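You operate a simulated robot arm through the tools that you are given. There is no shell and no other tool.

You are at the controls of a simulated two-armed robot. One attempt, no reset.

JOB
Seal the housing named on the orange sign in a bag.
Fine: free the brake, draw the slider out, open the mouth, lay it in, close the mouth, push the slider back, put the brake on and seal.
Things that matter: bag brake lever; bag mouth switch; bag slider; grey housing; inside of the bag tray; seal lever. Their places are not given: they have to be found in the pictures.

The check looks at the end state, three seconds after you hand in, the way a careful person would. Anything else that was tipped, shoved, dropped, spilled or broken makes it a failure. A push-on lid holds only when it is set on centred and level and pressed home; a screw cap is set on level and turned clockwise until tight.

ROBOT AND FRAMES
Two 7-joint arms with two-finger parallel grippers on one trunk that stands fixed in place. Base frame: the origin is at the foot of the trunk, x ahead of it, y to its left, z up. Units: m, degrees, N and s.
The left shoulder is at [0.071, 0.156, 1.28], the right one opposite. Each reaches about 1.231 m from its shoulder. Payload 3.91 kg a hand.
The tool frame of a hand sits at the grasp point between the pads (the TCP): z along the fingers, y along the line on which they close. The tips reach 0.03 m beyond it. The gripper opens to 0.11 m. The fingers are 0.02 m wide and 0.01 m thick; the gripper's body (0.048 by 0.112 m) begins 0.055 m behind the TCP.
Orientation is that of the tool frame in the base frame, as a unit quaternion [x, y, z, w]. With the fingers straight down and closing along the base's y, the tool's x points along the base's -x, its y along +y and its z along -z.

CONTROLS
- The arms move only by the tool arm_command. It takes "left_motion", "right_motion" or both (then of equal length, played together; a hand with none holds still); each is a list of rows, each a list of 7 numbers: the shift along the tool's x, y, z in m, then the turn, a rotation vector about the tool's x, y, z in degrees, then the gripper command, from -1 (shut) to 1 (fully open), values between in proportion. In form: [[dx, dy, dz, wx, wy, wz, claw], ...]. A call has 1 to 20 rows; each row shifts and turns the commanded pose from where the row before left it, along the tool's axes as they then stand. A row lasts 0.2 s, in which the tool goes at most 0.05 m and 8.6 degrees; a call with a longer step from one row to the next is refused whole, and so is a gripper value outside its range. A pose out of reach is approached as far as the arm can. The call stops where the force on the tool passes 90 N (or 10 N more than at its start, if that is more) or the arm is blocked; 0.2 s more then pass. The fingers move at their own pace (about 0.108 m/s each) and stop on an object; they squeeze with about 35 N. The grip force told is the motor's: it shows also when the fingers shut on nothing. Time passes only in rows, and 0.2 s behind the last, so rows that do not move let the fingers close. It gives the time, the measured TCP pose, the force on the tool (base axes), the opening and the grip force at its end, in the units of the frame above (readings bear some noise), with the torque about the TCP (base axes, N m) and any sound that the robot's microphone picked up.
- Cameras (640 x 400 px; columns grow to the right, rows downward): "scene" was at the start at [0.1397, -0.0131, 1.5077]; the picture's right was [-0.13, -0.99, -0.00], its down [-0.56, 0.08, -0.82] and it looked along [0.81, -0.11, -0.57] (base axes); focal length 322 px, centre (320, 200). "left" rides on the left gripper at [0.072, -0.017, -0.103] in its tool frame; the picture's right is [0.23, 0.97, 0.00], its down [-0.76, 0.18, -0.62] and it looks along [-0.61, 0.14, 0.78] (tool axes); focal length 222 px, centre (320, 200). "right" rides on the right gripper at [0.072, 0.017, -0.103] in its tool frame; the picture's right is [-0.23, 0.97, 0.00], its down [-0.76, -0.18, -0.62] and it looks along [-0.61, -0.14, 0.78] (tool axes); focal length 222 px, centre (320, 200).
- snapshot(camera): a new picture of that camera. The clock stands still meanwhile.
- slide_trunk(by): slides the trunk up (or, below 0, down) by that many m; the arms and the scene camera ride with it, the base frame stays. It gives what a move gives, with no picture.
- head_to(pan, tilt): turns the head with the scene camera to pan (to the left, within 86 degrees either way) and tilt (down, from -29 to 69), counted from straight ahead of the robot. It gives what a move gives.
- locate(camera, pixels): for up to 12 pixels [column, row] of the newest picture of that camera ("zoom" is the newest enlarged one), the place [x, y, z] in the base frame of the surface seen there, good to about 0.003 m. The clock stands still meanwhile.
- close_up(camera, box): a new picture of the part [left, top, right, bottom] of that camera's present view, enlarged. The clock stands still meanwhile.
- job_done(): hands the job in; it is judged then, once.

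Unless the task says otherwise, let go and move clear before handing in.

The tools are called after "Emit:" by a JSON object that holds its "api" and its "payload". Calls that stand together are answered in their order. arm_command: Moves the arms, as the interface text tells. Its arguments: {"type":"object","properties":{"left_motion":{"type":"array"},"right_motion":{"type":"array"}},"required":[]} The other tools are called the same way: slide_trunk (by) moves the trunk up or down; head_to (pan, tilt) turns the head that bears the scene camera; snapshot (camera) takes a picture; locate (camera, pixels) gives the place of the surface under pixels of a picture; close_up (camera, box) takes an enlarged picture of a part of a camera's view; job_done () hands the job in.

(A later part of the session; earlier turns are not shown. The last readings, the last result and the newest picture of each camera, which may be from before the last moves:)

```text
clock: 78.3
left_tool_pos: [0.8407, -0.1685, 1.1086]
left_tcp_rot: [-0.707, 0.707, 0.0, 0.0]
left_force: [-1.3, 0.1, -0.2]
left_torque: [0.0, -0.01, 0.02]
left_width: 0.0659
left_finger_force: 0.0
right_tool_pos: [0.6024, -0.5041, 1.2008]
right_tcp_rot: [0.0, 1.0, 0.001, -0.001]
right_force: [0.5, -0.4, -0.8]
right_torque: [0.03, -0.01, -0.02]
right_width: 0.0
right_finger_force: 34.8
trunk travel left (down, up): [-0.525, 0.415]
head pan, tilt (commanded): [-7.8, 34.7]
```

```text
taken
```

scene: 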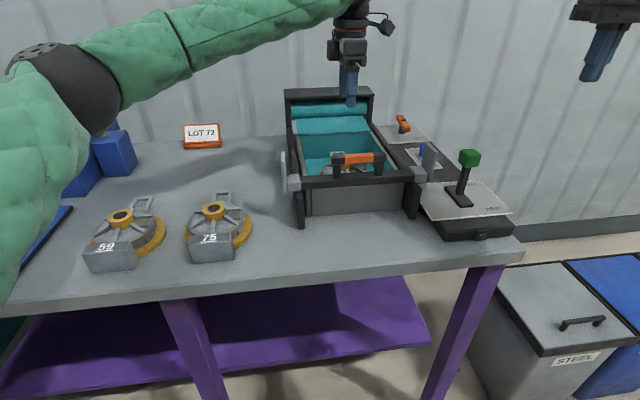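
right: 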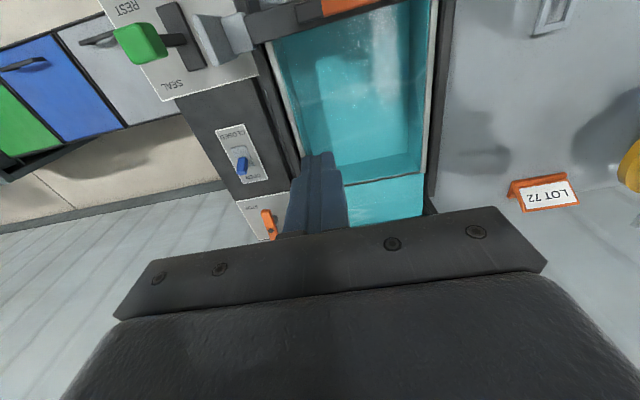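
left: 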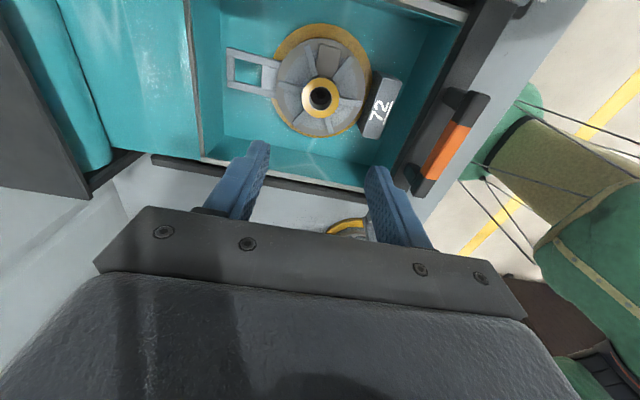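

Housing 72 lies flat inside the bag at about (320,95) in the left view. I'll move the left hand away to the side and bring the right hand behind the switch to close the mouth.

Emit:
{"api": "arm_command", "payload": {"left_motion": [[-0.025, 0, -0.003, 0, 0, 0, 0.2], [-0.025, 0, -0.003, 0, 0, 0, 0.2], [-0.025, 0, -0.003, 0, 0, 0, 0.2], [-0.025, 0, -0.003, 0, 0, 0, 0.2], [-0.025, 0, -0.003, 0, 0, 0, 0.2], [-0.025, 0, -0.003, 0, 0, 0, 0.2], [-0.025, 0, -0.003, 0, 0, 0, 0.2], [-0.025, 0, -0.003, 0, 0, 0, 0.2], [-0.025, 0, -0.003, 0, 0, 0, 0.2], [-0.025, 0, -0.003, 0, 0, 0, 0.2], [-0.025, 0, -0.003, 0, 0, 0, 0.2], [-0.025, 0, -0.003, 0, 0, 0, 0.2], [-0.025, 0, -0.003, 0, 0, 0, 0.2], [-0.025, 0, -0.003, 0, 0, 0, 0.2], [-0.025, 0, -0.003, 0, 0, 0, 0.2], [-0.025, 0, -0.003, 0, 0, 0, 0.2]], "right_motion": [[-0.042, 0.0125, 0, 0, 0, 0, -1], [-0.042, 0.0125, 0, 0, 0, 0, -1], [-0.042, 0.0125, 0, 0, 0, 0, -1], [-0.042, 0.0125, 0, 0, 0, 0, -1], [-0.042, 0.0125, 0, 0, 0, 0, -1], [-0.042, 0.0125, 0, 0, 0, 0, -1], [-0.042, 0.0125, 0, 0, 0, 0, -1], [-0.042, 0.0125, 0, 0, 0, 0, -1], [0, 0, 0, 0, 0, 0, -1], [0, 0, 0, 0, 0, 0, -1], [0, 0, 0.04, 0, 0, 0, -1], [0, 0, 0.04, 0, 0, 0, -1], [0, 0, 0.04, 0, 0, 0, -1], [0, 0, 0, 0, 0, 0, -1], [0, 0, 0, 0, 0, 0, -1], [0, 0, 0, 0, 0, 0, -1]]}}

Emit:
{"api": "snapshot", "payload": {"camera": "right"}}

Emit:
{"api": "close_up", "payload": {"camera": "scene", "box": [270, 60, 530, 240]}}

```text
clock: 81.7
left_tool_pos: [0.841, 0.2314, 1.1554]
left_tcp_rot: [0.707, -0.707, 0.0, -0.001]
left_force: [0.2, 0.7, 0.0]
left_torque: [-0.02, 0.0, -0.02]
left_width: 0.066
left_finger_force: 0.1
right_tool_pos: [0.9374, -0.401, 1.0804]
right_tcp_rot: [0.001, 1.0, 0.0, 0.0]
right_force: [0.7, -0.5, -0.1]
right_torque: [0.0, -0.04, -0.01]
right_width: 0.0003
right_finger_force: 35.2
trunk travel left (down, up): [-0.525, 0.415]
head pan, tilt (commanded): [-7.8, 34.7]
```

```text
taken
```

right: 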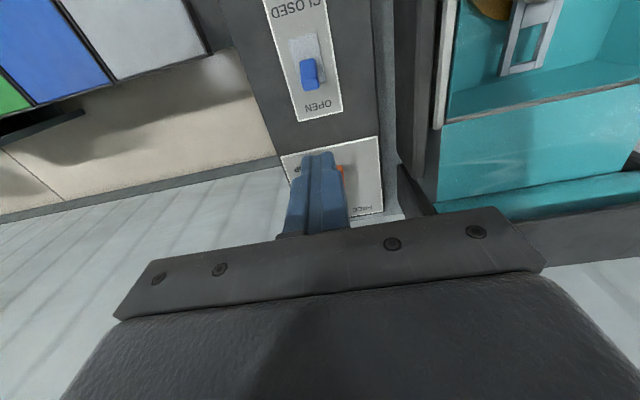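

```text
2.22 times, centred on (400, 150) of scene
```

zoom: 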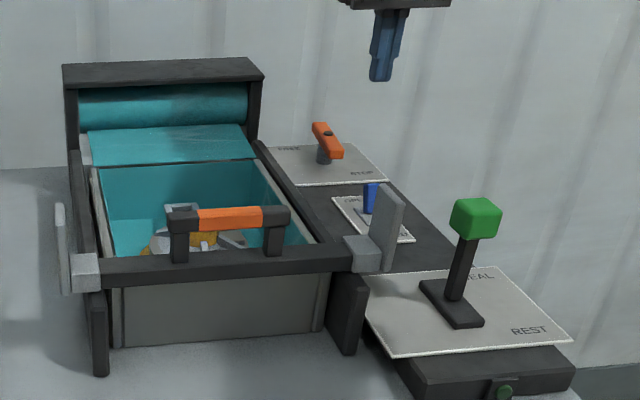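

Emit:
{"api": "locate", "payload": {"camera": "right", "pixels": [[310, 80], [308, 65], [311, 88], [305, 45], [320, 95]]}}

Emit:
{"api": "close_up", "payload": {"camera": "right", "box": [260, 0, 370, 140]}}

```text
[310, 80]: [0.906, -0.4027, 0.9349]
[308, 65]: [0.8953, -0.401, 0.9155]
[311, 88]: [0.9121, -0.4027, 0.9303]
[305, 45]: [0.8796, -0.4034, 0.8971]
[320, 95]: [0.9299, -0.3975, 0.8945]
```

```text
2.86 times, centred on (315, 70) of right
```

zoom: 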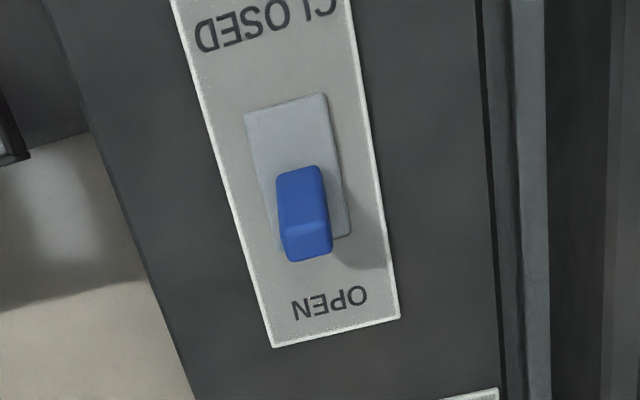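

The knob leans to OPEN with its top at (0.907,-0.403,0.934). I'm 1.3 cm behind it, so I'll lower and push it back toward CLOSED.

Emit:
{"api": "arm_command", "payload": {"right_motion": [[0, 0, 0.032, 0, 0, 0, -1], [0, 0, 0.032, 0, 0, 0, -1], [0, 0, 0.032, 0, 0, 0, -1], [0, 0, 0.032, 0, 0, 0, -1], [0, 0, 0, 0, 0, 0, -1]]}}

Emit:
{"api": "arm_command", "payload": {"right_motion": [[0.01, 0, 0, 0, 0, 0, -1], [0.01, 0, 0, 0, 0, 0, -1], [0.01, 0, 0, 0, 0, 0, -1], [0.01, 0, 0, 0, 0, 0, -1], [0.008, 0, 0, 0, 0, 0, -1], [0, 0, 0, 0, 0, 0, -1]]}}

Emit:
{"api": "close_up", "payload": {"camera": "scene", "box": [270, 60, 530, 240]}}

```text
clock: 82.9
left_tool_pos: [0.8416, 0.232, 1.1541]
left_tcp_rot: [-0.707, 0.707, 0.0, 0.0]
left_force: [0.6, 0.3, -0.2]
left_torque: [-0.01, -0.02, 0.01]
left_width: 0.066
left_finger_force: 0.1
right_tool_pos: [0.9375, -0.4026, 0.951]
right_tcp_rot: [0.0, 1.0, 0.0, 0.001]
right_force: [0.2, -0.1, 0.1]
right_torque: [0.02, -0.03, 0.03]
right_width: 0.0
right_finger_force: 35.3
trunk travel left (down, up): [-0.525, 0.415]
head pan, tilt (commanded): [-7.8, 34.7]
```

```text
clock: 84.2
left_tool_pos: [0.8431, 0.2327, 1.15]
left_tcp_rot: [-0.707, 0.708, 0.002, -0.002]
left_force: [-1.3, 0.7, 0.0]
left_torque: [0.01, -0.08, 0.01]
left_width: 0.0658
left_finger_force: 0.1
right_tool_pos: [0.8976, -0.4063, 0.9566]
right_tcp_rot: [0.002, 1.0, 0.001, 0.012]
right_force: [86.2, 14.4, 6.0]
right_torque: [0.4, -2.53, -0.11]
right_width: 0.0
right_finger_force: 35.3
trunk travel left (down, up): [-0.525, 0.415]
head pan, tilt (commanded): [-7.8, 34.7]
stopped in row 6 (right hand): the force on the tool passed its limit at 94 N (the readings are from after the stop); the commanded pose is now the measured one
```

```text
2.22 times, centred on (400, 150) of scene
```

zoom: 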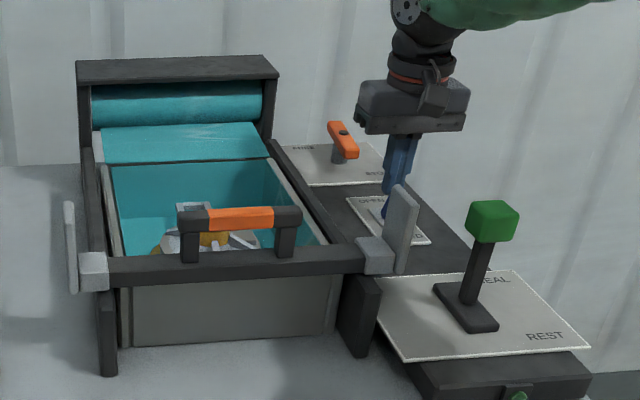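

The push ended at 86 N with the finger face about where the CLOSED stop would be, but the bag still looks open. I'll back off and up and look at the knob.

Emit:
{"api": "arm_command", "payload": {"right_motion": [[-0.015, 0, 0, 0, 0, 0, -1], [-0.015, 0, 0, 0, 0, 0, -1], [0, 0, -0.04, 0, 0, 0, -1], [0, 0, -0.04, 0, 0, 0, -1], [0, 0, -0.04, 0, 0, 0, -1]]}}

Emit:
{"api": "close_up", "payload": {"camera": "right", "box": [240, 0, 400, 140]}}

Emit:
{"api": "snapshot", "payload": {"camera": "scene"}}

Emit:
{"api": "close_up", "payload": {"camera": "scene", "box": [270, 60, 530, 240]}}

```text
clock: 85.4
left_tool_pos: [0.8408, 0.2298, 1.1552]
left_tcp_rot: [-0.706, 0.708, 0.0, 0.001]
left_force: [-0.2, 0.0, 0.9]
left_torque: [-0.01, 0.0, 0.01]
left_width: 0.0659
left_finger_force: 0.0
right_tool_pos: [0.9172, -0.4102, 1.0791]
right_tcp_rot: [0.005, 1.0, 0.0, 0.006]
right_force: [0.1, 0.6, -0.1]
right_torque: [-0.02, 0.0, 0.02]
right_width: 0.0002
right_finger_force: 35.1
trunk travel left (down, up): [-0.525, 0.415]
head pan, tilt (commanded): [-7.8, 34.7]
```

```text
2.86 times, centred on (320, 70) of right
```

zoom: 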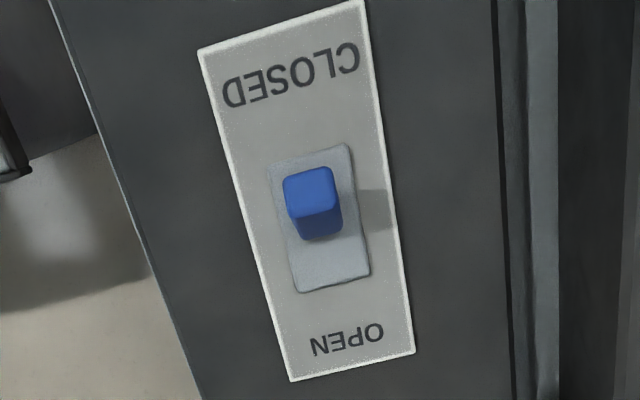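

```text
taken
```

scene: 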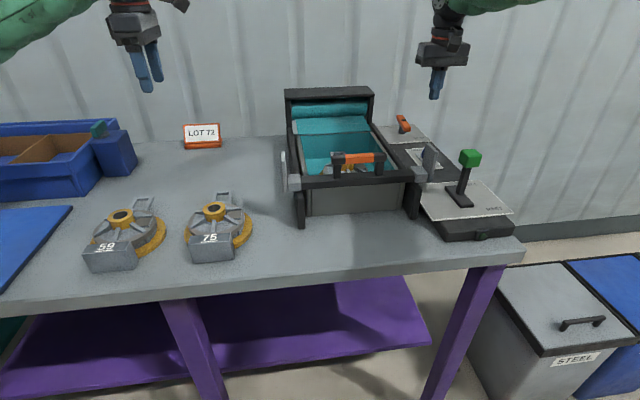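

```text
2.22 times, centred on (400, 150) of scene
```

zoom: 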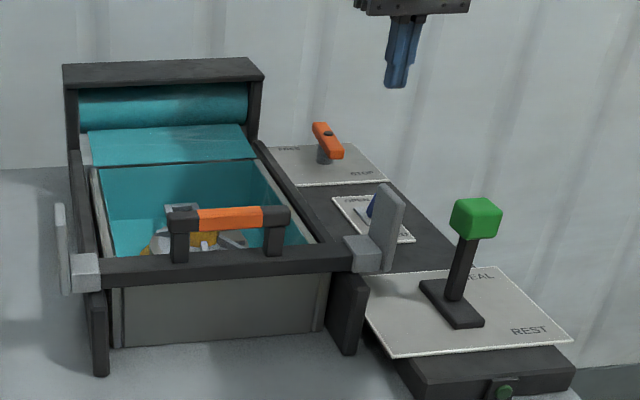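

The knob now appears to sit on the CLOSED side, but the bag still looks open in the scene. I'll measure the knob.

Emit:
{"api": "snapshot", "payload": {"camera": "right"}}

Emit:
{"api": "locate", "payload": {"camera": "zoom", "pixels": [[372, 205], [370, 215]]}}

Emit:
{"api": "close_up", "payload": {"camera": "right", "box": [290, 20, 370, 110]}}

Emit:
{"api": "locate", "payload": {"camera": "zoom", "pixels": [[305, 185], [320, 240], [290, 160], [330, 200], [300, 280], [310, 210]]}}

```text
taken
```

right: 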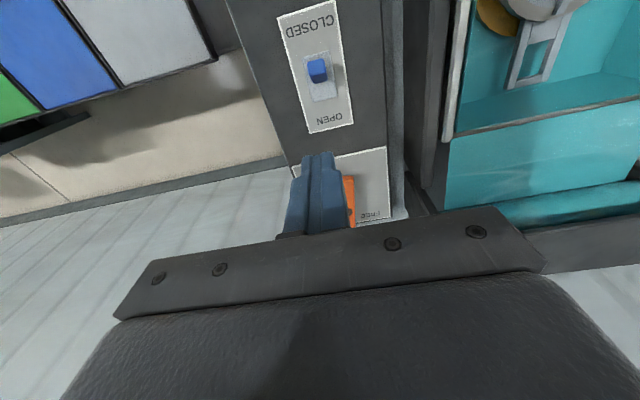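

```text
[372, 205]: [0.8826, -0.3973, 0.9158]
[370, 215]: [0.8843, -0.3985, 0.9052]
```

```text
4.44 times, centred on (330, 65) of right
```

zoom: 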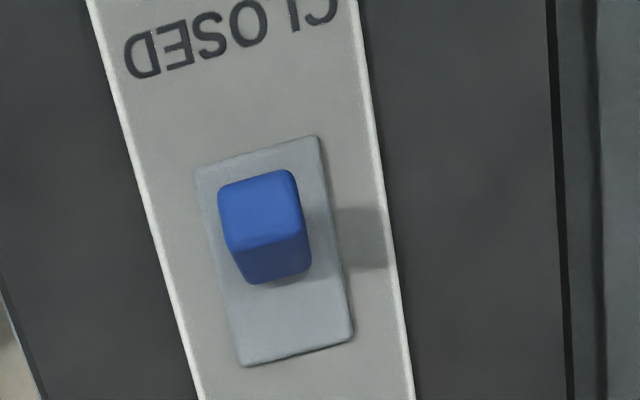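

```text
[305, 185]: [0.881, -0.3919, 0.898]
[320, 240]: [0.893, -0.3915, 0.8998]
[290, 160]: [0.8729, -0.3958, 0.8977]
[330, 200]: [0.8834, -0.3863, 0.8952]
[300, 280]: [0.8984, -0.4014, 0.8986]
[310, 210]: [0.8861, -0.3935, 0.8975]
```

Emit:
{"api": "locate", "payload": {"camera": "zoom", "pixels": [[258, 190], [260, 210], [262, 235], [270, 260], [225, 215], [298, 205]]}}

Emit:
{"api": "close_up", "payload": {"camera": "right", "box": [420, 0, 640, 200]}}

```text
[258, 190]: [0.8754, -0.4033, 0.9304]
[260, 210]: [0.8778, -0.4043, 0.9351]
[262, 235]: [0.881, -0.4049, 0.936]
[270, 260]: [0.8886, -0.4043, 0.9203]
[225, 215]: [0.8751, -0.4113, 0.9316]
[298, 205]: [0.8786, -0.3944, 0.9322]
```

```text
2.00 times, centred on (530, 100) of right
```

zoom: 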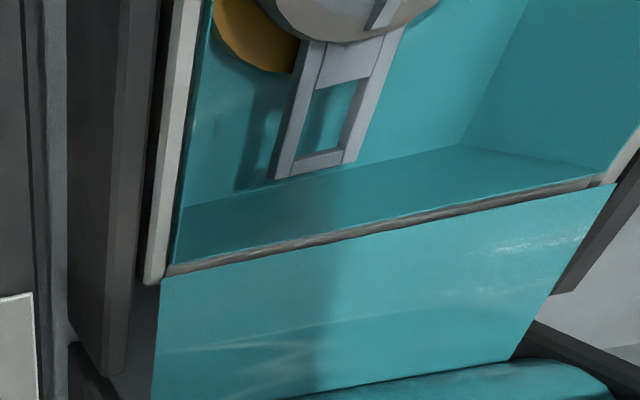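

The knob top is back at (0.878,-0.404,0.935), exactly its original CLOSED position. I'll let a second pass while lifting the right hand, then look at the bag again.

Emit:
{"api": "arm_command", "payload": {"right_motion": [[0, 0, -0.03, 0, 0, 0, -1], [0, 0, -0.03, 0, 0, 0, -1], [0, 0, 0, 0, 0, 0, -1], [0, 0, 0, 0, 0, 0, -1], [0, 0, 0, 0, 0, 0, -1], [0, 0, 0, 0, 0, 0, -1]]}}

Emit:
{"api": "close_up", "payload": {"camera": "scene", "box": [270, 60, 430, 220]}}

Emit:
{"api": "snapshot", "payload": {"camera": "right"}}

```text
clock: 86.8
left_tool_pos: [0.8413, 0.2298, 1.1545]
left_tcp_rot: [-0.706, 0.708, 0.0, -0.001]
left_force: [0.2, 0.5, 0.1]
left_torque: [0.01, 0.02, -0.01]
left_width: 0.0659
left_finger_force: 0.1
right_tool_pos: [0.9157, -0.4096, 1.1363]
right_tcp_rot: [0.005, 1.0, 0.0, 0.006]
right_force: [-0.3, 0.2, 0.7]
right_torque: [0.0, -0.01, -0.02]
right_width: 0.0
right_finger_force: 34.9
trunk travel left (down, up): [-0.525, 0.415]
head pan, tilt (commanded): [-7.8, 34.7]
```

```text
2.50 times, centred on (350, 140) of scene
```

zoom: 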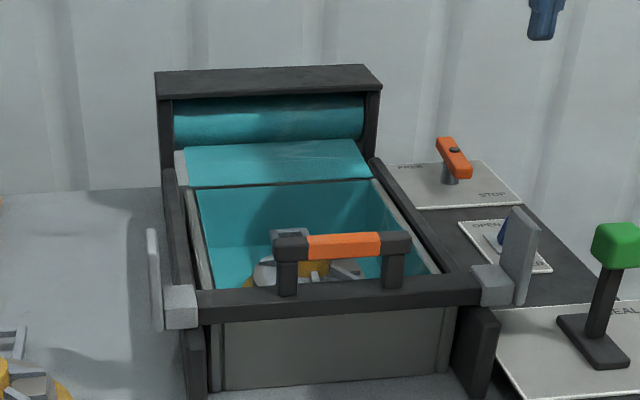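

```text
taken
```

right: 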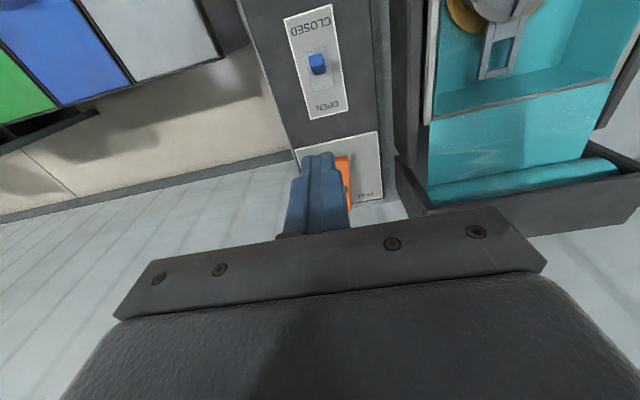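

The switch is clearly on CLOSED. I'll proceed to the slider, pushing its handle with closed fingertips at a 35° pitch, and look early in the push. First I'll reposition the right hand in front of the handle.

Emit:
{"api": "arm_command", "payload": {"right_motion": [[0, 0, -0.035, 0, 0, 0, -1], [0, 0, -0.035, 0, 0, 0, -1], [0.0338, 0.03, 0, 0, 0, 0, -1], [0.0338, 0.03, 0, 0, 0, 0, -1], [0.0338, 0.03, 0, 0, 0, 0, -1], [0.0338, 0.03, 0, 0, 0, 0, -1], [0.0338, 0.03, 0, 0, 0, 0, -1], [0.0338, 0.03, 0, 0, 0, 0, -1], [0.0338, 0.03, 0, 0, 0, 0, -1], [0.0338, 0.03, 0, 0, 0, 0, -1], [0, 0, 0, 0, -7, 0, -1], [0, 0, 0, 0, -7, 0, -1], [0, 0, 0, 0, -7, 0, -1], [0, 0, 0, 0, -7, 0, -1], [0, 0, 0, 0, -7, 0, -1]]}}

Emit:
{"api": "snapshot", "payload": {"camera": "scene"}}

Emit:
{"api": "snapshot", "payload": {"camera": "right"}}

```text
clock: 90.0
left_tool_pos: [0.8413, 0.2289, 1.1546]
left_tcp_rot: [-0.706, 0.709, -0.001, 0.0]
left_force: [-0.3, 0.3, 1.1]
left_torque: [-0.01, 0.01, 0.04]
left_width: 0.0659
left_finger_force: 0.1
right_tool_pos: [0.6454, -0.1662, 1.2021]
right_tcp_rot: [0.004, 0.952, -0.002, 0.307]
right_force: [-0.3, 0.1, -0.5]
right_torque: [0.04, -0.02, 0.03]
right_width: 0.0
right_finger_force: 35.0
trunk travel left (down, up): [-0.525, 0.415]
head pan, tilt (commanded): [-7.8, 34.7]
```

```text
taken
```

scene: 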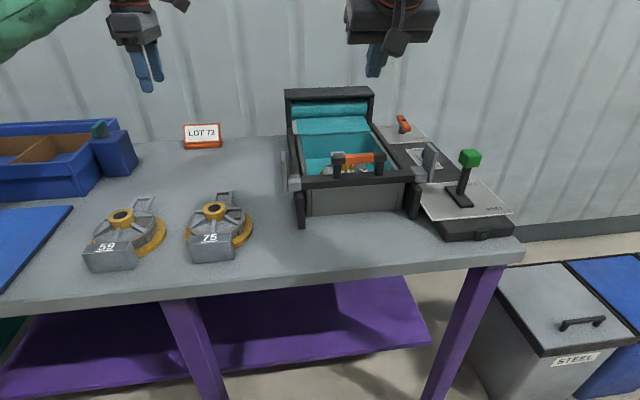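

```text
taken
```

right: 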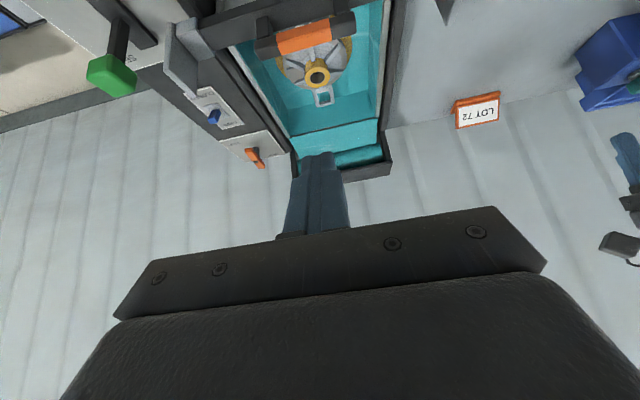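

I'll take a close look at the bag from here before touching the slider.

Emit:
{"api": "close_up", "payload": {"camera": "right", "box": [80, 0, 420, 190]}}

Emit:
{"api": "locate", "payload": {"camera": "right", "pixels": [[303, 37], [303, 48], [318, 78], [215, 117], [325, 115], [330, 150], [110, 75], [258, 160], [240, 22], [345, 22]]}}

```text
1.88 times, centred on (250, 95) of right
```

zoom: 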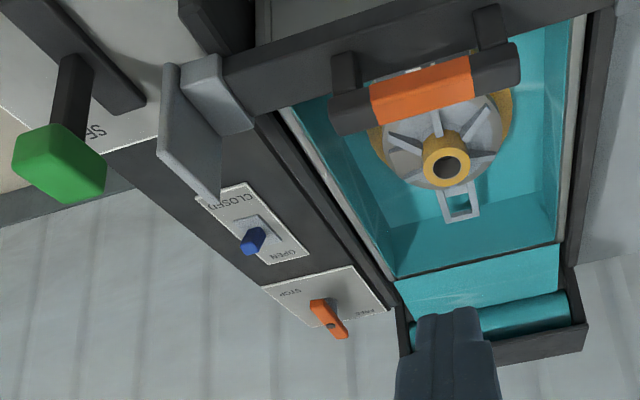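

```text
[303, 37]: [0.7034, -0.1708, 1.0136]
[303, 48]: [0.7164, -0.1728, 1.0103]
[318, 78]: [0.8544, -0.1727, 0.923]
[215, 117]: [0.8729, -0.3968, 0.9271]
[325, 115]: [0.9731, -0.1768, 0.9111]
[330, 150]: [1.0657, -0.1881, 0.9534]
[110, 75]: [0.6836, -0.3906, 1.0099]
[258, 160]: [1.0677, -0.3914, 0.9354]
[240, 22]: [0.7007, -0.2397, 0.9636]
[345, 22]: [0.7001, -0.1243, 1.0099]
```

The housing rests nicely in the bag, and the handle front is at x≈0.703. I'll lower the closed tip in front of the handle.

Emit:
{"api": "arm_command", "payload": {"right_motion": [[0.0238, -0.001, 0.0382, 0, 0, 0, -1], [0.0238, -0.001, 0.0382, 0, 0, 0, -1], [0.0238, -0.001, 0.0382, 0, 0, 0, -1], [0.0238, -0.001, 0.0382, 0, 0, 0, -1], [0, 0, 0, 0, 0, 0, -1]]}}

Emit:
{"api": "snapshot", "payload": {"camera": "right"}}

Emit:
{"api": "snapshot", "payload": {"camera": "scene"}}

```text
clock: 91.2
left_tool_pos: [0.8408, 0.2291, 1.1563]
left_tcp_rot: [-0.706, 0.708, 0.0, -0.001]
left_force: [-0.1, 0.7, 0.5]
left_torque: [0.0, 0.0, 0.03]
left_width: 0.0661
left_finger_force: 0.0
right_tool_pos: [0.6579, -0.17, 1.0242]
right_tcp_rot: [0.003, 0.952, -0.002, 0.307]
right_force: [-0.6, 0.5, -0.5]
right_torque: [-0.02, 0.03, 0.01]
right_width: 0.0
right_finger_force: 35.3
trunk travel left (down, up): [-0.525, 0.415]
head pan, tilt (commanded): [-7.8, 34.7]
```

```text
taken
```

right: 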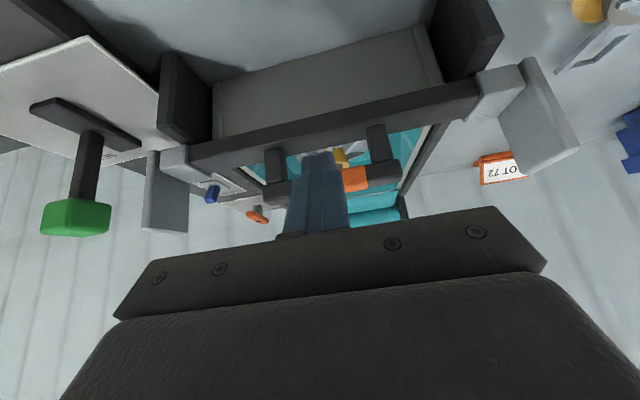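

```text
taken
```

scene: 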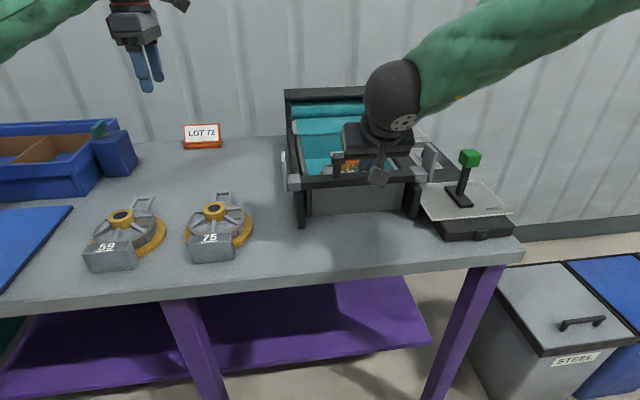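

The tip is centred on the handle. I'll push forward 6 cm, which moves the slider roughly 3 cm, and look at how the slider and bag respond.

Emit:
{"api": "arm_command", "payload": {"right_motion": [[-0.0162, 0, 0.0117, 0, 0, 0, -1], [-0.0122, 0, 0.0088, 0, 0, 0, -1], [-0.0122, 0, 0.0088, 0, 0, 0, -1], [-0.0081, 0, 0.0059, 0, 0, 0, -1]]}}

Emit:
{"api": "close_up", "payload": {"camera": "scene", "box": [270, 60, 530, 240]}}

Emit:
{"api": "snapshot", "payload": {"camera": "right"}}

```text
clock: 92.2
left_tool_pos: [0.8418, 0.2291, 1.155]
left_tcp_rot: [-0.706, 0.708, 0.001, -0.002]
left_force: [0.5, 0.7, -0.2]
left_torque: [0.01, 0.0, 0.04]
left_width: 0.0661
left_finger_force: 0.0
right_tool_pos: [0.7196, -0.172, 1.0247]
right_tcp_rot: [0.004, 0.952, -0.001, 0.307]
right_force: [-0.6, 0.2, -0.3]
right_torque: [-0.05, -0.02, -0.01]
right_width: 0.0
right_finger_force: 35.2
trunk travel left (down, up): [-0.525, 0.415]
head pan, tilt (commanded): [-7.8, 34.7]
```

```text
2.22 times, centred on (400, 150) of scene
```

zoom: 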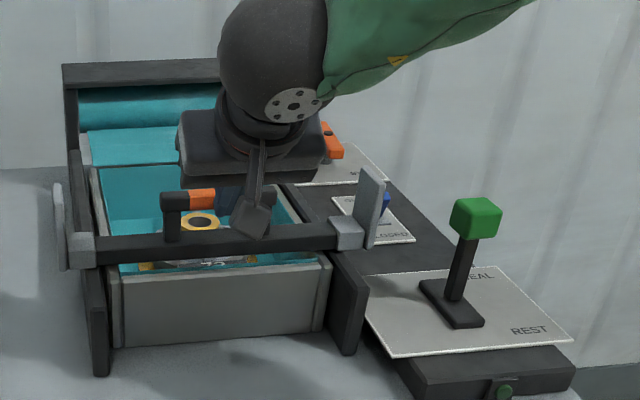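

```text
taken
```

right: 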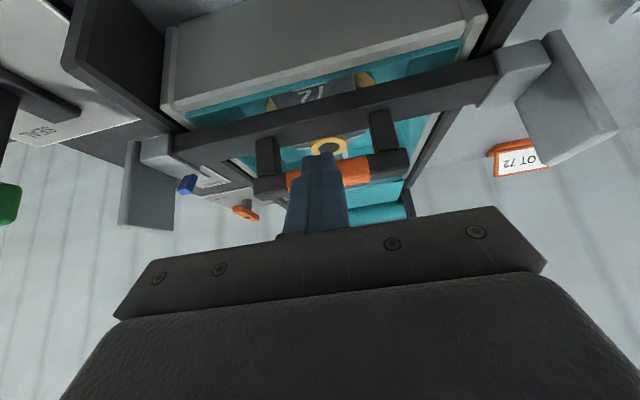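

The slider is moving back freely. I'll push on toward the home stop.

Emit:
{"api": "arm_command", "payload": {"right_motion": [[-0.0162, 0, 0.0117, 0, 0, 0, -1], [-0.0162, 0, 0.0117, 0, 0, 0, -1], [-0.0162, 0, 0.0117, 0, 0, 0, -1], [-0.0162, 0, 0.0117, 0, 0, 0, -1], [-0.0162, 0, 0.0117, 0, 0, 0, -1], [-0.0162, 0, 0.0117, 0, 0, 0, -1], [-0.0162, 0, 0.0117, 0, 0, 0, -1]]}}

Emit:
{"api": "snapshot", "payload": {"camera": "scene"}}

Emit:
{"api": "snapshot", "payload": {"camera": "right"}}

```text
clock: 93.8
left_tool_pos: [0.8411, 0.2284, 1.1542]
left_tcp_rot: [-0.706, 0.708, 0.001, -0.001]
left_force: [-0.3, -0.7, -0.5]
left_torque: [0.01, 0.01, -0.02]
left_width: 0.0661
left_finger_force: 0.0
right_tool_pos: [0.8593, -0.172, 1.0231]
right_tcp_rot: [0.005, 0.952, -0.002, 0.306]
right_force: [0.2, -1.3, 0.2]
right_torque: [-0.03, -0.02, -0.03]
right_width: 0.0
right_finger_force: 35.0
trunk travel left (down, up): [-0.525, 0.415]
head pan, tilt (commanded): [-7.8, 34.7]
```

```text
taken
```

scene: 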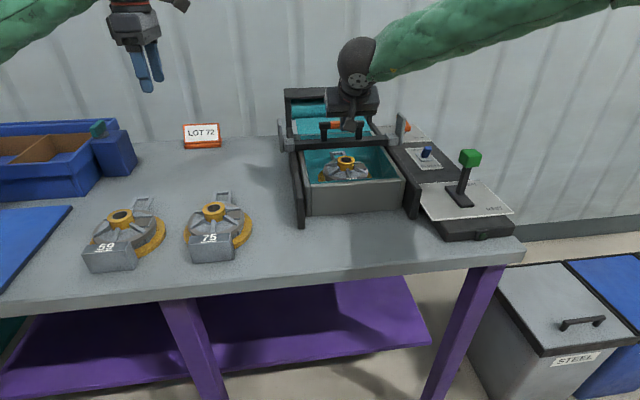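

```text
taken
```

right: 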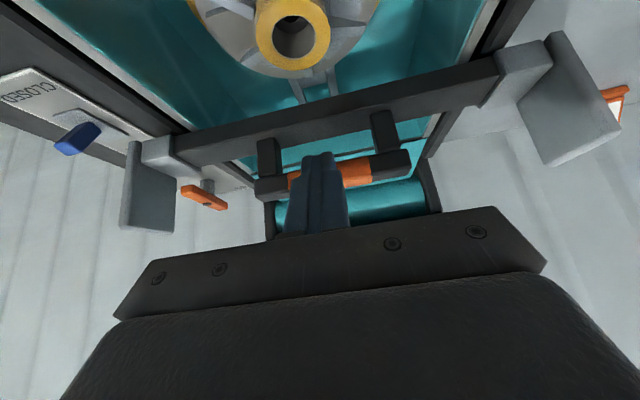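

The slider is about two-thirds of the way home with nothing snagging. Continuing to the home stop.

Emit:
{"api": "arm_command", "payload": {"right_motion": [[-0.0162, 0, 0.0117, 0, 0, 0, -1], [-0.0162, 0, 0.0117, 0, 0, 0, -1], [-0.0162, 0, 0.0117, 0, 0, 0, -1], [-0.0162, 0, 0.0117, 0, 0, 0, -1], [-0.0162, 0, 0.0117, 0, 0, 0, -1], [-0.0081, 0, 0.0059, 0, 0, 0, -1], [-0.0081, 0, 0.0059, 0, 0, 0, -1], [0, 0, 0, 0, 0, 0, -1]]}}

Emit:
{"api": "snapshot", "payload": {"camera": "scene"}}

```text
clock: 95.6
left_tool_pos: [0.8412, 0.2282, 1.1543]
left_tcp_rot: [-0.706, 0.708, 0.0, 0.0]
left_force: [-0.4, -0.5, -0.2]
left_torque: [0.0, -0.02, -0.05]
left_width: 0.0659
left_finger_force: 0.1
right_tool_pos: [0.9784, -0.1742, 1.0226]
right_tcp_rot: [0.004, 0.951, -0.002, 0.308]
right_force: [-0.8, 0.2, 0.3]
right_torque: [0.0, 0.0, 0.0]
right_width: 0.0
right_finger_force: 35.0
trunk travel left (down, up): [-0.525, 0.415]
head pan, tilt (commanded): [-7.8, 34.7]
```

```text
taken
```

scene: 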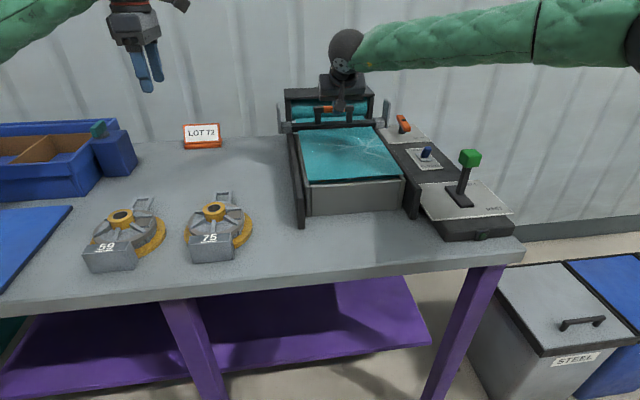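

The bag has now closed over the housing, with teal film covering the tray. I'll push the last few millimetres until the home stop pushes back.

Emit:
{"api": "arm_command", "payload": {"right_motion": [[-0.0041, 0, 0.0029, 0, 0, 0, -1], [-0.0041, 0, 0.0029, 0, 0, 0, -1], [0, 0, 0, 0, 0, 0, -1]]}}

Emit:
{"api": "arm_command", "payload": {"right_motion": [[-0.0041, 0, 0.0029, 0, 0, 0, -1], [0, 0, 0, 0, 0, 0, -1]]}}

Emit:
{"api": "close_up", "payload": {"camera": "scene", "box": [270, 60, 530, 240]}}

```text
clock: 96.4
left_tool_pos: [0.8412, 0.2296, 1.1537]
left_tcp_rot: [-0.706, 0.709, 0.0, 0.0]
left_force: [-0.2, -0.5, -0.2]
left_torque: [-0.01, -0.02, -0.01]
left_width: 0.0659
left_finger_force: 0.1
right_tool_pos: [0.9843, -0.1775, 1.0227]
right_tcp_rot: [0.004, 0.951, -0.001, 0.308]
right_force: [-0.4, 0.8, -0.3]
right_torque: [0.02, 0.03, 0.02]
right_width: 0.0
right_finger_force: 35.4
right hand out of reach, approached as far as the arm can: row 2
trunk travel left (down, up): [-0.525, 0.415]
head pan, tilt (commanded): [-7.8, 34.7]
```

```text
clock: 97.0
left_tool_pos: [0.8411, 0.229, 1.1543]
left_tcp_rot: [-0.706, 0.708, 0.001, -0.001]
left_force: [0.2, 0.9, 0.3]
left_torque: [0.01, 0.05, 0.0]
left_width: 0.0661
left_finger_force: 0.1
right_tool_pos: [0.9857, -0.1798, 1.0238]
right_tcp_rot: [0.004, 0.951, -0.002, 0.308]
right_force: [-0.6, -0.1, 0.2]
right_torque: [-0.01, -0.02, 0.02]
right_width: 0.0
right_finger_force: 35.1
right hand out of reach, approached as far as the arm can: row 1
trunk travel left (down, up): [-0.525, 0.415]
head pan, tilt (commanded): [-7.8, 34.7]
```

```text
2.22 times, centred on (400, 150) of scene
```

zoom: 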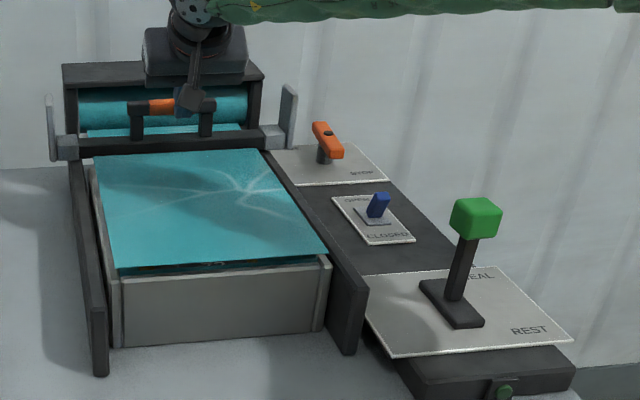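

No resistance yet, and the arm is at its reach limit with the finger face at about x=1.011. I'll pitch further forward to gain reach and press the slider home, checking the force.

Emit:
{"api": "arm_command", "payload": {"right_motion": [[0.0132, 0.004, -0.0021, 0, 0, 0, -1], [0, 0, 0, 0, -7.5, 0, -1], [0, 0, 0, 0, -7.5, 0, -1], [-0.0063, 0, 0.0078, 0, 0, 0, -1], [-0.0038, 0, 0.0047, 0, 0, 0, -1], [0, 0, 0, 0, 0, 0, -1]]}}

Emit:
{"api": "arm_command", "payload": {"right_motion": [[-0.0032, 0, 0.0039, 0, 0, 0, -1], [0, 0, 0, 0, 0, 0, -1]]}}

Emit:
{"api": "snapshot", "payload": {"camera": "right"}}

Emit:
{"api": "close_up", "payload": {"camera": "scene", "box": [270, 60, 430, 180]}}

```text
clock: 98.5
left_tool_pos: [0.8373, 0.228, 1.1601]
left_tcp_rot: [-0.706, 0.708, -0.002, 0.003]
left_force: [-1.1, 0.2, -0.6]
left_torque: [-0.02, 0.0, 0.02]
left_width: 0.0661
left_finger_force: 0.0
right_tool_pos: [0.9818, -0.1766, 1.0177]
right_tcp_rot: [0.003, 0.905, -0.002, 0.426]
right_force: [-67.7, -16.7, 9.6]
right_torque: [-0.87, 0.5, -0.51]
right_width: 0.0001
right_finger_force: 35.2
trunk travel left (down, up): [-0.525, 0.415]
head pan, tilt (commanded): [-7.8, 34.7]
stopped in row 6 (right hand): the force on the tool passed its limit at 93 N (the readings are from after the stop); the commanded pose is now the measured one
```

```text
clock: 98.8
left_tool_pos: [0.8353, 0.2296, 1.1608]
left_tcp_rot: [-0.706, 0.708, -0.002, 0.003]
left_force: [-1.4, -0.5, -1.3]
left_torque: [0.0, -0.01, -0.02]
left_width: 0.0661
left_finger_force: 0.1
right_tool_pos: [0.9839, -0.177, 1.0177]
right_tcp_rot: [0.004, 0.905, -0.002, 0.424]
right_force: [-72.0, -23.7, 16.3]
right_torque: [-0.29, 0.37, -0.72]
right_width: 0.0001
right_finger_force: 35.0
trunk travel left (down, up): [-0.525, 0.415]
head pan, tilt (commanded): [-7.8, 34.7]
stopped in row 1 (right hand): the force on the tool passed its limit at 95 N (the readings are from after the stop); the commanded pose is now the measured one
```

```text
taken
```

right: 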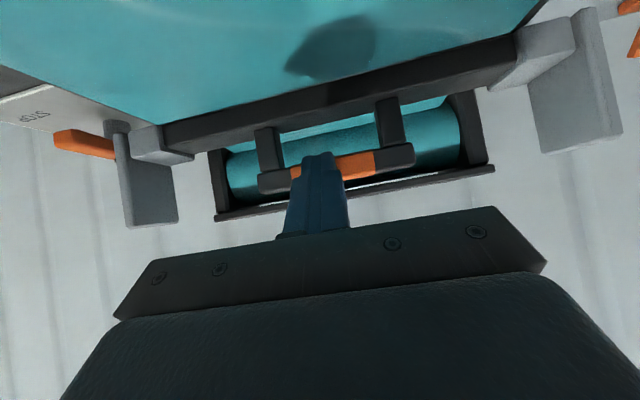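

```text
3.33 times, centred on (350, 120) of scene
```

zoom: 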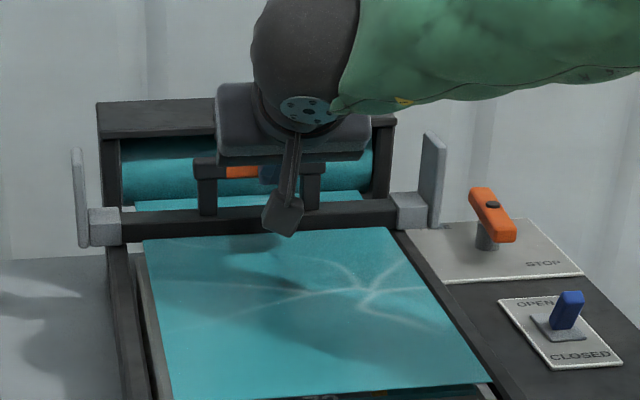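

The 93 N stop shows the slider is hard against its home stop. I'll back off, verify it stays, and move the right hand to the -y side of the brake bar's near end to turn the brake back on.

Emit:
{"api": "arm_command", "payload": {"right_motion": [[-0.0039, 0, -0.0422, 0, 0, 0, -1], [-0.0039, 0, -0.0422, 0, 0, 0, -1], [0, 0, 0, 0, 6.5, 0, -1], [0, 0, 0, 0, 6.5, 0, -1], [-0.0006, -0.0425, 0.0063, 0, 0, 0, -1], [-0.0006, -0.0425, 0.0063, 0, 0, 0, -1], [-0.0006, -0.0425, 0.0063, 0, 0, 0, -1], [-0.0006, -0.0425, 0.0063, 0, 0, 0, -1], [-0.0006, -0.0425, 0.0063, 0, 0, 0, -1], [-0.0006, -0.0425, 0.0063, 0, 0, 0, -1]]}}

Emit:
{"api": "snapshot", "payload": {"camera": "right"}}

Emit:
{"api": "close_up", "payload": {"camera": "scene", "box": [270, 60, 530, 240]}}

```text
clock: 101.0
left_tool_pos: [0.8427, 0.2306, 1.1542]
left_tcp_rot: [-0.707, 0.708, 0.002, 0.0]
left_force: [-0.5, -0.2, 0.5]
left_torque: [0.01, 0.0, 0.0]
left_width: 0.0659
left_finger_force: 0.1
right_tool_pos: [0.9542, -0.4292, 1.0444]
right_tcp_rot: [0.002, 0.948, -0.001, 0.317]
right_force: [0.2, 0.0, -0.1]
right_torque: [0.08, -0.04, 0.0]
right_width: 0.0
right_finger_force: 34.9
trunk travel left (down, up): [-0.525, 0.415]
head pan, tilt (commanded): [-7.8, 34.7]
```

```text
taken
```

right: 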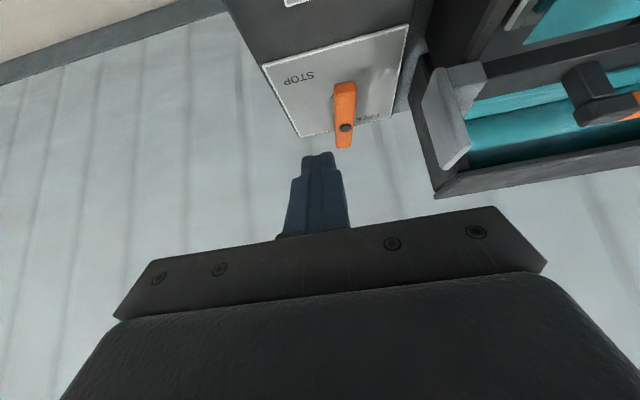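

```text
2.22 times, centred on (400, 150) of scene
```

zoom: 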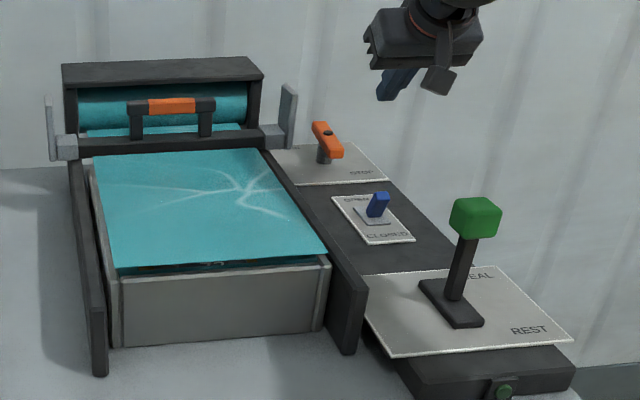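

The slider is home and the film covers the tray. I'll measure the brake bar and ear from here.

Emit:
{"api": "locate", "payload": {"camera": "right", "pixels": [[345, 86], [343, 145], [344, 127], [338, 100], [354, 100], [436, 85], [465, 130], [450, 165], [425, 75], [460, 75]]}}

Emit:
{"api": "close_up", "payload": {"camera": "right", "box": [250, 10, 490, 180]}}

```text
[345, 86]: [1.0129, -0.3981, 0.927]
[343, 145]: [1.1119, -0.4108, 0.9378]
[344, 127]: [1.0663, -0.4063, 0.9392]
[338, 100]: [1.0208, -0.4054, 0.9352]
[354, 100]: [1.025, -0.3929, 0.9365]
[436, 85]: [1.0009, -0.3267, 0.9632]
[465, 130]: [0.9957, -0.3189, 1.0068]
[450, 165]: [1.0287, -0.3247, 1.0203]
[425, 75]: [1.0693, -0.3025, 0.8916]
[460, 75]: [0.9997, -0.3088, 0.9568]
```

```text
2.35 times, centred on (370, 95) of right
```

zoom: 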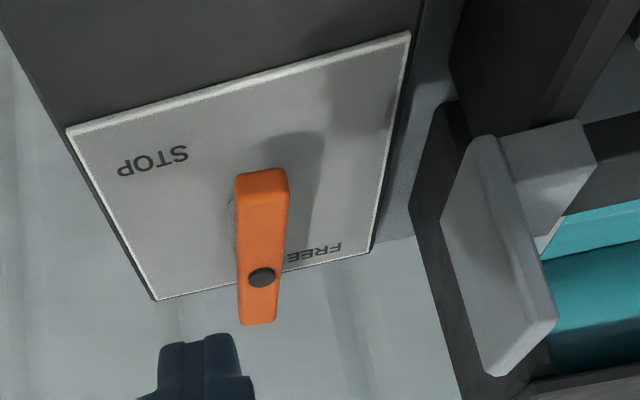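

The bar is at about 83°, with its near end at (1.013,-0.398). I'll lower the tip to its -y side at (1.028,-0.432,0.922).

Emit:
{"api": "arm_command", "payload": {"right_motion": [[0.005, -0.001, 0.0374, 0, 0, 0, -1], [0.005, -0.001, 0.0374, 0, 0, 0, -1], [0.005, -0.001, 0.0374, 0, 0, 0, -1], [0, 0, 0, 0, 0, 0, -1]]}}

Emit:
{"api": "snapshot", "payload": {"camera": "right"}}

Emit:
{"api": "close_up", "payload": {"camera": "scene", "box": [340, 60, 500, 180]}}

```text
clock: 102.0
left_tool_pos: [0.8405, 0.2306, 1.1554]
left_tcp_rot: [-0.707, 0.708, 0.001, 0.0]
left_force: [-0.2, -0.7, 0.5]
left_torque: [0.02, -0.01, -0.03]
left_width: 0.0661
left_finger_force: 0.0
right_tool_pos: [1.0116, -0.4319, 0.947]
right_tcp_rot: [0.002, 0.948, -0.002, 0.319]
right_force: [-0.3, 0.5, -0.1]
right_torque: [0.01, -0.01, 0.01]
right_width: 0.0002
right_finger_force: 34.7
trunk travel left (down, up): [-0.525, 0.415]
head pan, tilt (commanded): [-7.8, 34.7]
```

```text
taken
```

right: 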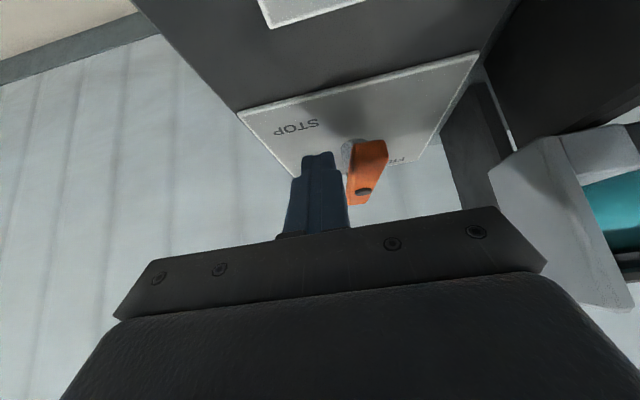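

```text
3.33 times, centred on (420, 120) of scene
```

zoom: 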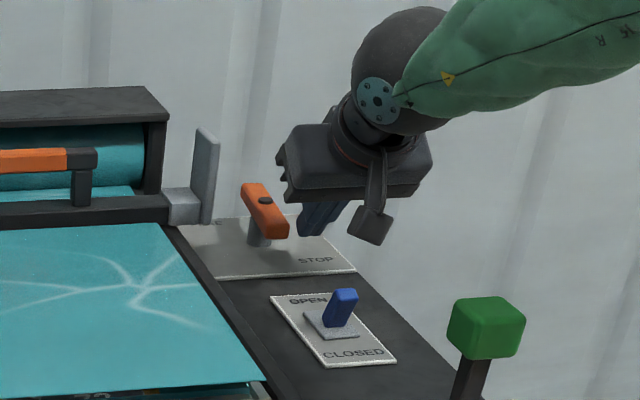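

The tip is beside the bar's near end. I'll push it in +y to start the clockwise turn, about 40°.

Emit:
{"api": "arm_command", "payload": {"right_motion": [[-0.0008, 0.0126, 0.0006, 0, 0, 0, -1], [0.001, 0.0125, -0.0007, 0, 0, 0, -1], [-0.0027, 0.011, 0.0021, 0, 0, 0, -1], [0, 0, 0, 0, 0, 0, -1]]}}

Emit:
{"api": "snapshot", "payload": {"camera": "right"}}

Emit:
{"api": "close_up", "payload": {"camera": "scene", "box": [340, 60, 500, 180]}}

```text
clock: 103.0
left_tool_pos: [0.8425, 0.2316, 1.1545]
left_tcp_rot: [-0.706, 0.708, 0.002, 0.0]
left_force: [0.5, 0.0, 0.5]
left_torque: [0.02, 0.01, 0.02]
left_width: 0.066
left_finger_force: 0.1
right_tool_pos: [1.0142, -0.3946, 0.9456]
right_tcp_rot: [0.003, 0.948, -0.002, 0.317]
right_force: [-0.5, -1.5, 0.0]
right_torque: [0.0, -0.02, -0.05]
right_width: 0.0001
right_finger_force: 34.7
trunk travel left (down, up): [-0.525, 0.415]
head pan, tilt (commanded): [-7.8, 34.7]
```

```text
taken
```

right: 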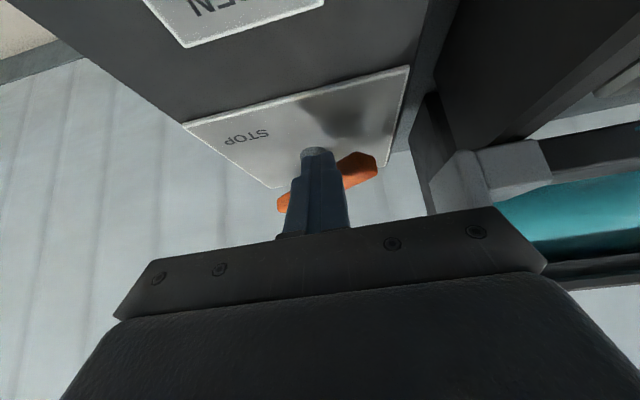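

```text
3.33 times, centred on (420, 120) of scene
```

zoom: 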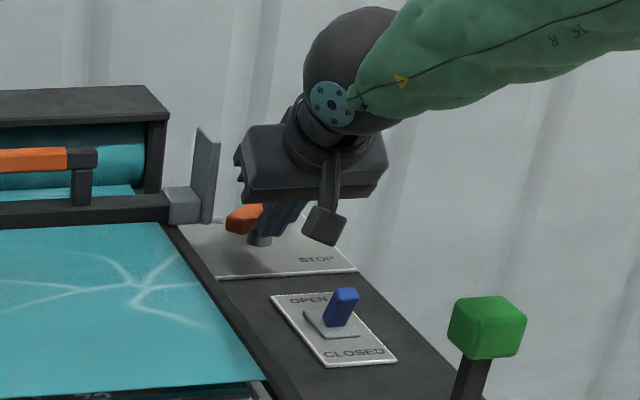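

The bar turns easily at 1.5 N. I'll keep pushing forward on this end to bring it fully across to STOP.

Emit:
{"api": "arm_command", "payload": {"right_motion": [[-0.0042, 0.002, 0.0032, 0, 0, 0, -1], [-0.0043, 0.001, 0.0033, 0, 0, 0, -1], [-0.0041, 0.0005, 0.0031, 0, 0, 0, -1], [0, 0, 0, 0, 0, 0, -1]]}}

Emit:
{"api": "snapshot", "payload": {"camera": "right"}}

Emit:
{"api": "close_up", "payload": {"camera": "scene", "box": [340, 60, 500, 180]}}

```text
clock: 104.0
left_tool_pos: [0.8426, 0.232, 1.1533]
left_tcp_rot: [-0.707, 0.708, 0.001, -0.001]
left_force: [-0.4, 0.4, 0.1]
left_torque: [0.02, 0.01, 0.0]
left_width: 0.0662
left_finger_force: 0.0
right_tool_pos: [1.0308, -0.3944, 0.9455]
right_tcp_rot: [0.003, 0.948, -0.002, 0.318]
right_force: [0.7, 0.1, -0.1]
right_torque: [0.01, -0.01, -0.02]
right_width: 0.0
right_finger_force: 35.6
trunk travel left (down, up): [-0.525, 0.415]
head pan, tilt (commanded): [-7.8, 34.7]
```

```text
taken
```

right: 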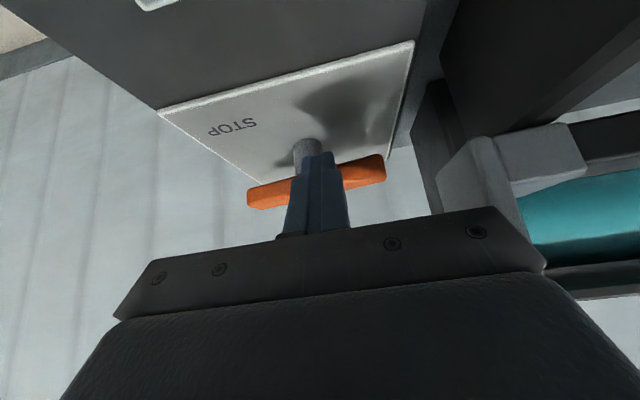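

```text
3.33 times, centred on (420, 120) of scene
```

zoom: 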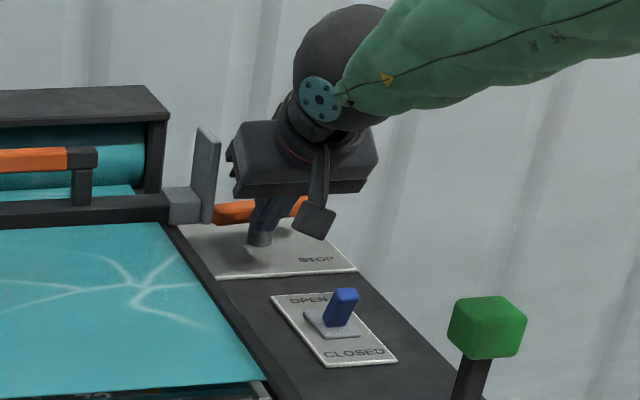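

The bar now lies nearly across. I'll measure its angle against the original STOP position.

Emit:
{"api": "locate", "payload": {"camera": "right", "pixels": [[255, 197], [270, 190], [280, 187], [350, 172], [365, 168], [380, 165], [275, 200], [365, 180]]}}

Emit:
{"api": "close_up", "payload": {"camera": "right", "box": [230, 130, 410, 230]}}

```text
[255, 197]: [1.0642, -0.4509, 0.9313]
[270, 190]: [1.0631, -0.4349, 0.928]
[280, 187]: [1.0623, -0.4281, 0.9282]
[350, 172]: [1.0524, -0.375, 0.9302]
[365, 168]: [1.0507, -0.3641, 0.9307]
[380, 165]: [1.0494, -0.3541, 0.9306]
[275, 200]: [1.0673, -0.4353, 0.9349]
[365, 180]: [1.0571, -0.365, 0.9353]
```

```text
3.56 times, centred on (320, 180) of right
```

zoom: 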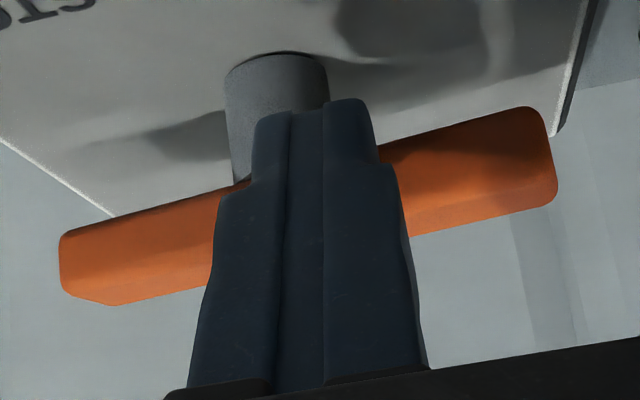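

The bar is about 9° short of its original STOP angle. I'll back off a little, spread the fingers so the +y finger has more leverage, add a slight clockwise yaw, and press forward again.

Emit:
{"api": "arm_command", "payload": {"right_motion": [[0.0096, 0, -0.0072, 0, 0, 0, -1], [0, 0, 0, 0, 0, 0, -0.1], [0, 0, 0, 0, 0, 0, -0.1], [0, 0, 0, 1.8, 0, 2.4, -0.1], [-0.0048, 0, 0.0036, 0, 0, 0, -0.1], [-0.0032, 0, 0.0024, 0, 0, 0, -0.1], [0, 0, 0, 0, 0, 0, -0.1]]}}

Emit:
{"api": "snapshot", "payload": {"camera": "right"}}

Emit:
{"api": "close_up", "payload": {"camera": "right", "box": [200, 100, 460, 240]}}

```text
clock: 105.6
left_tool_pos: [0.8424, 0.2319, 1.154]
left_tcp_rot: [-0.705, 0.709, 0.001, 0.0]
left_force: [0.6, -0.1, -0.2]
left_torque: [-0.01, 0.02, 0.02]
left_width: 0.0659
left_finger_force: 0.1
right_tool_pos: [1.0271, -0.394, 0.9439]
right_tcp_rot: [0.027, 0.948, -0.01, 0.317]
right_force: [-1.2, 1.4, -0.3]
right_torque: [0.0, 0.07, 0.11]
right_width: 0.0499
right_finger_force: 0.5
trunk travel left (down, up): [-0.525, 0.415]
head pan, tilt (commanded): [-7.8, 34.7]
```

```text
taken
```

right: 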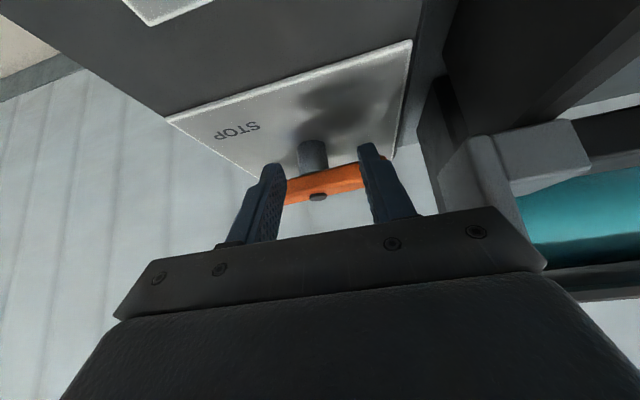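

```text
2.46 times, centred on (330, 170) of right
```

zoom: 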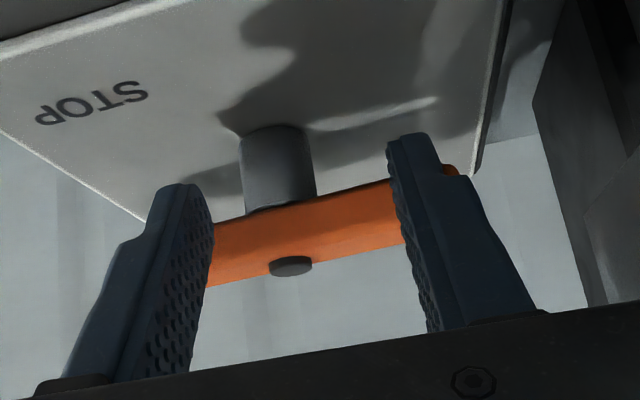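

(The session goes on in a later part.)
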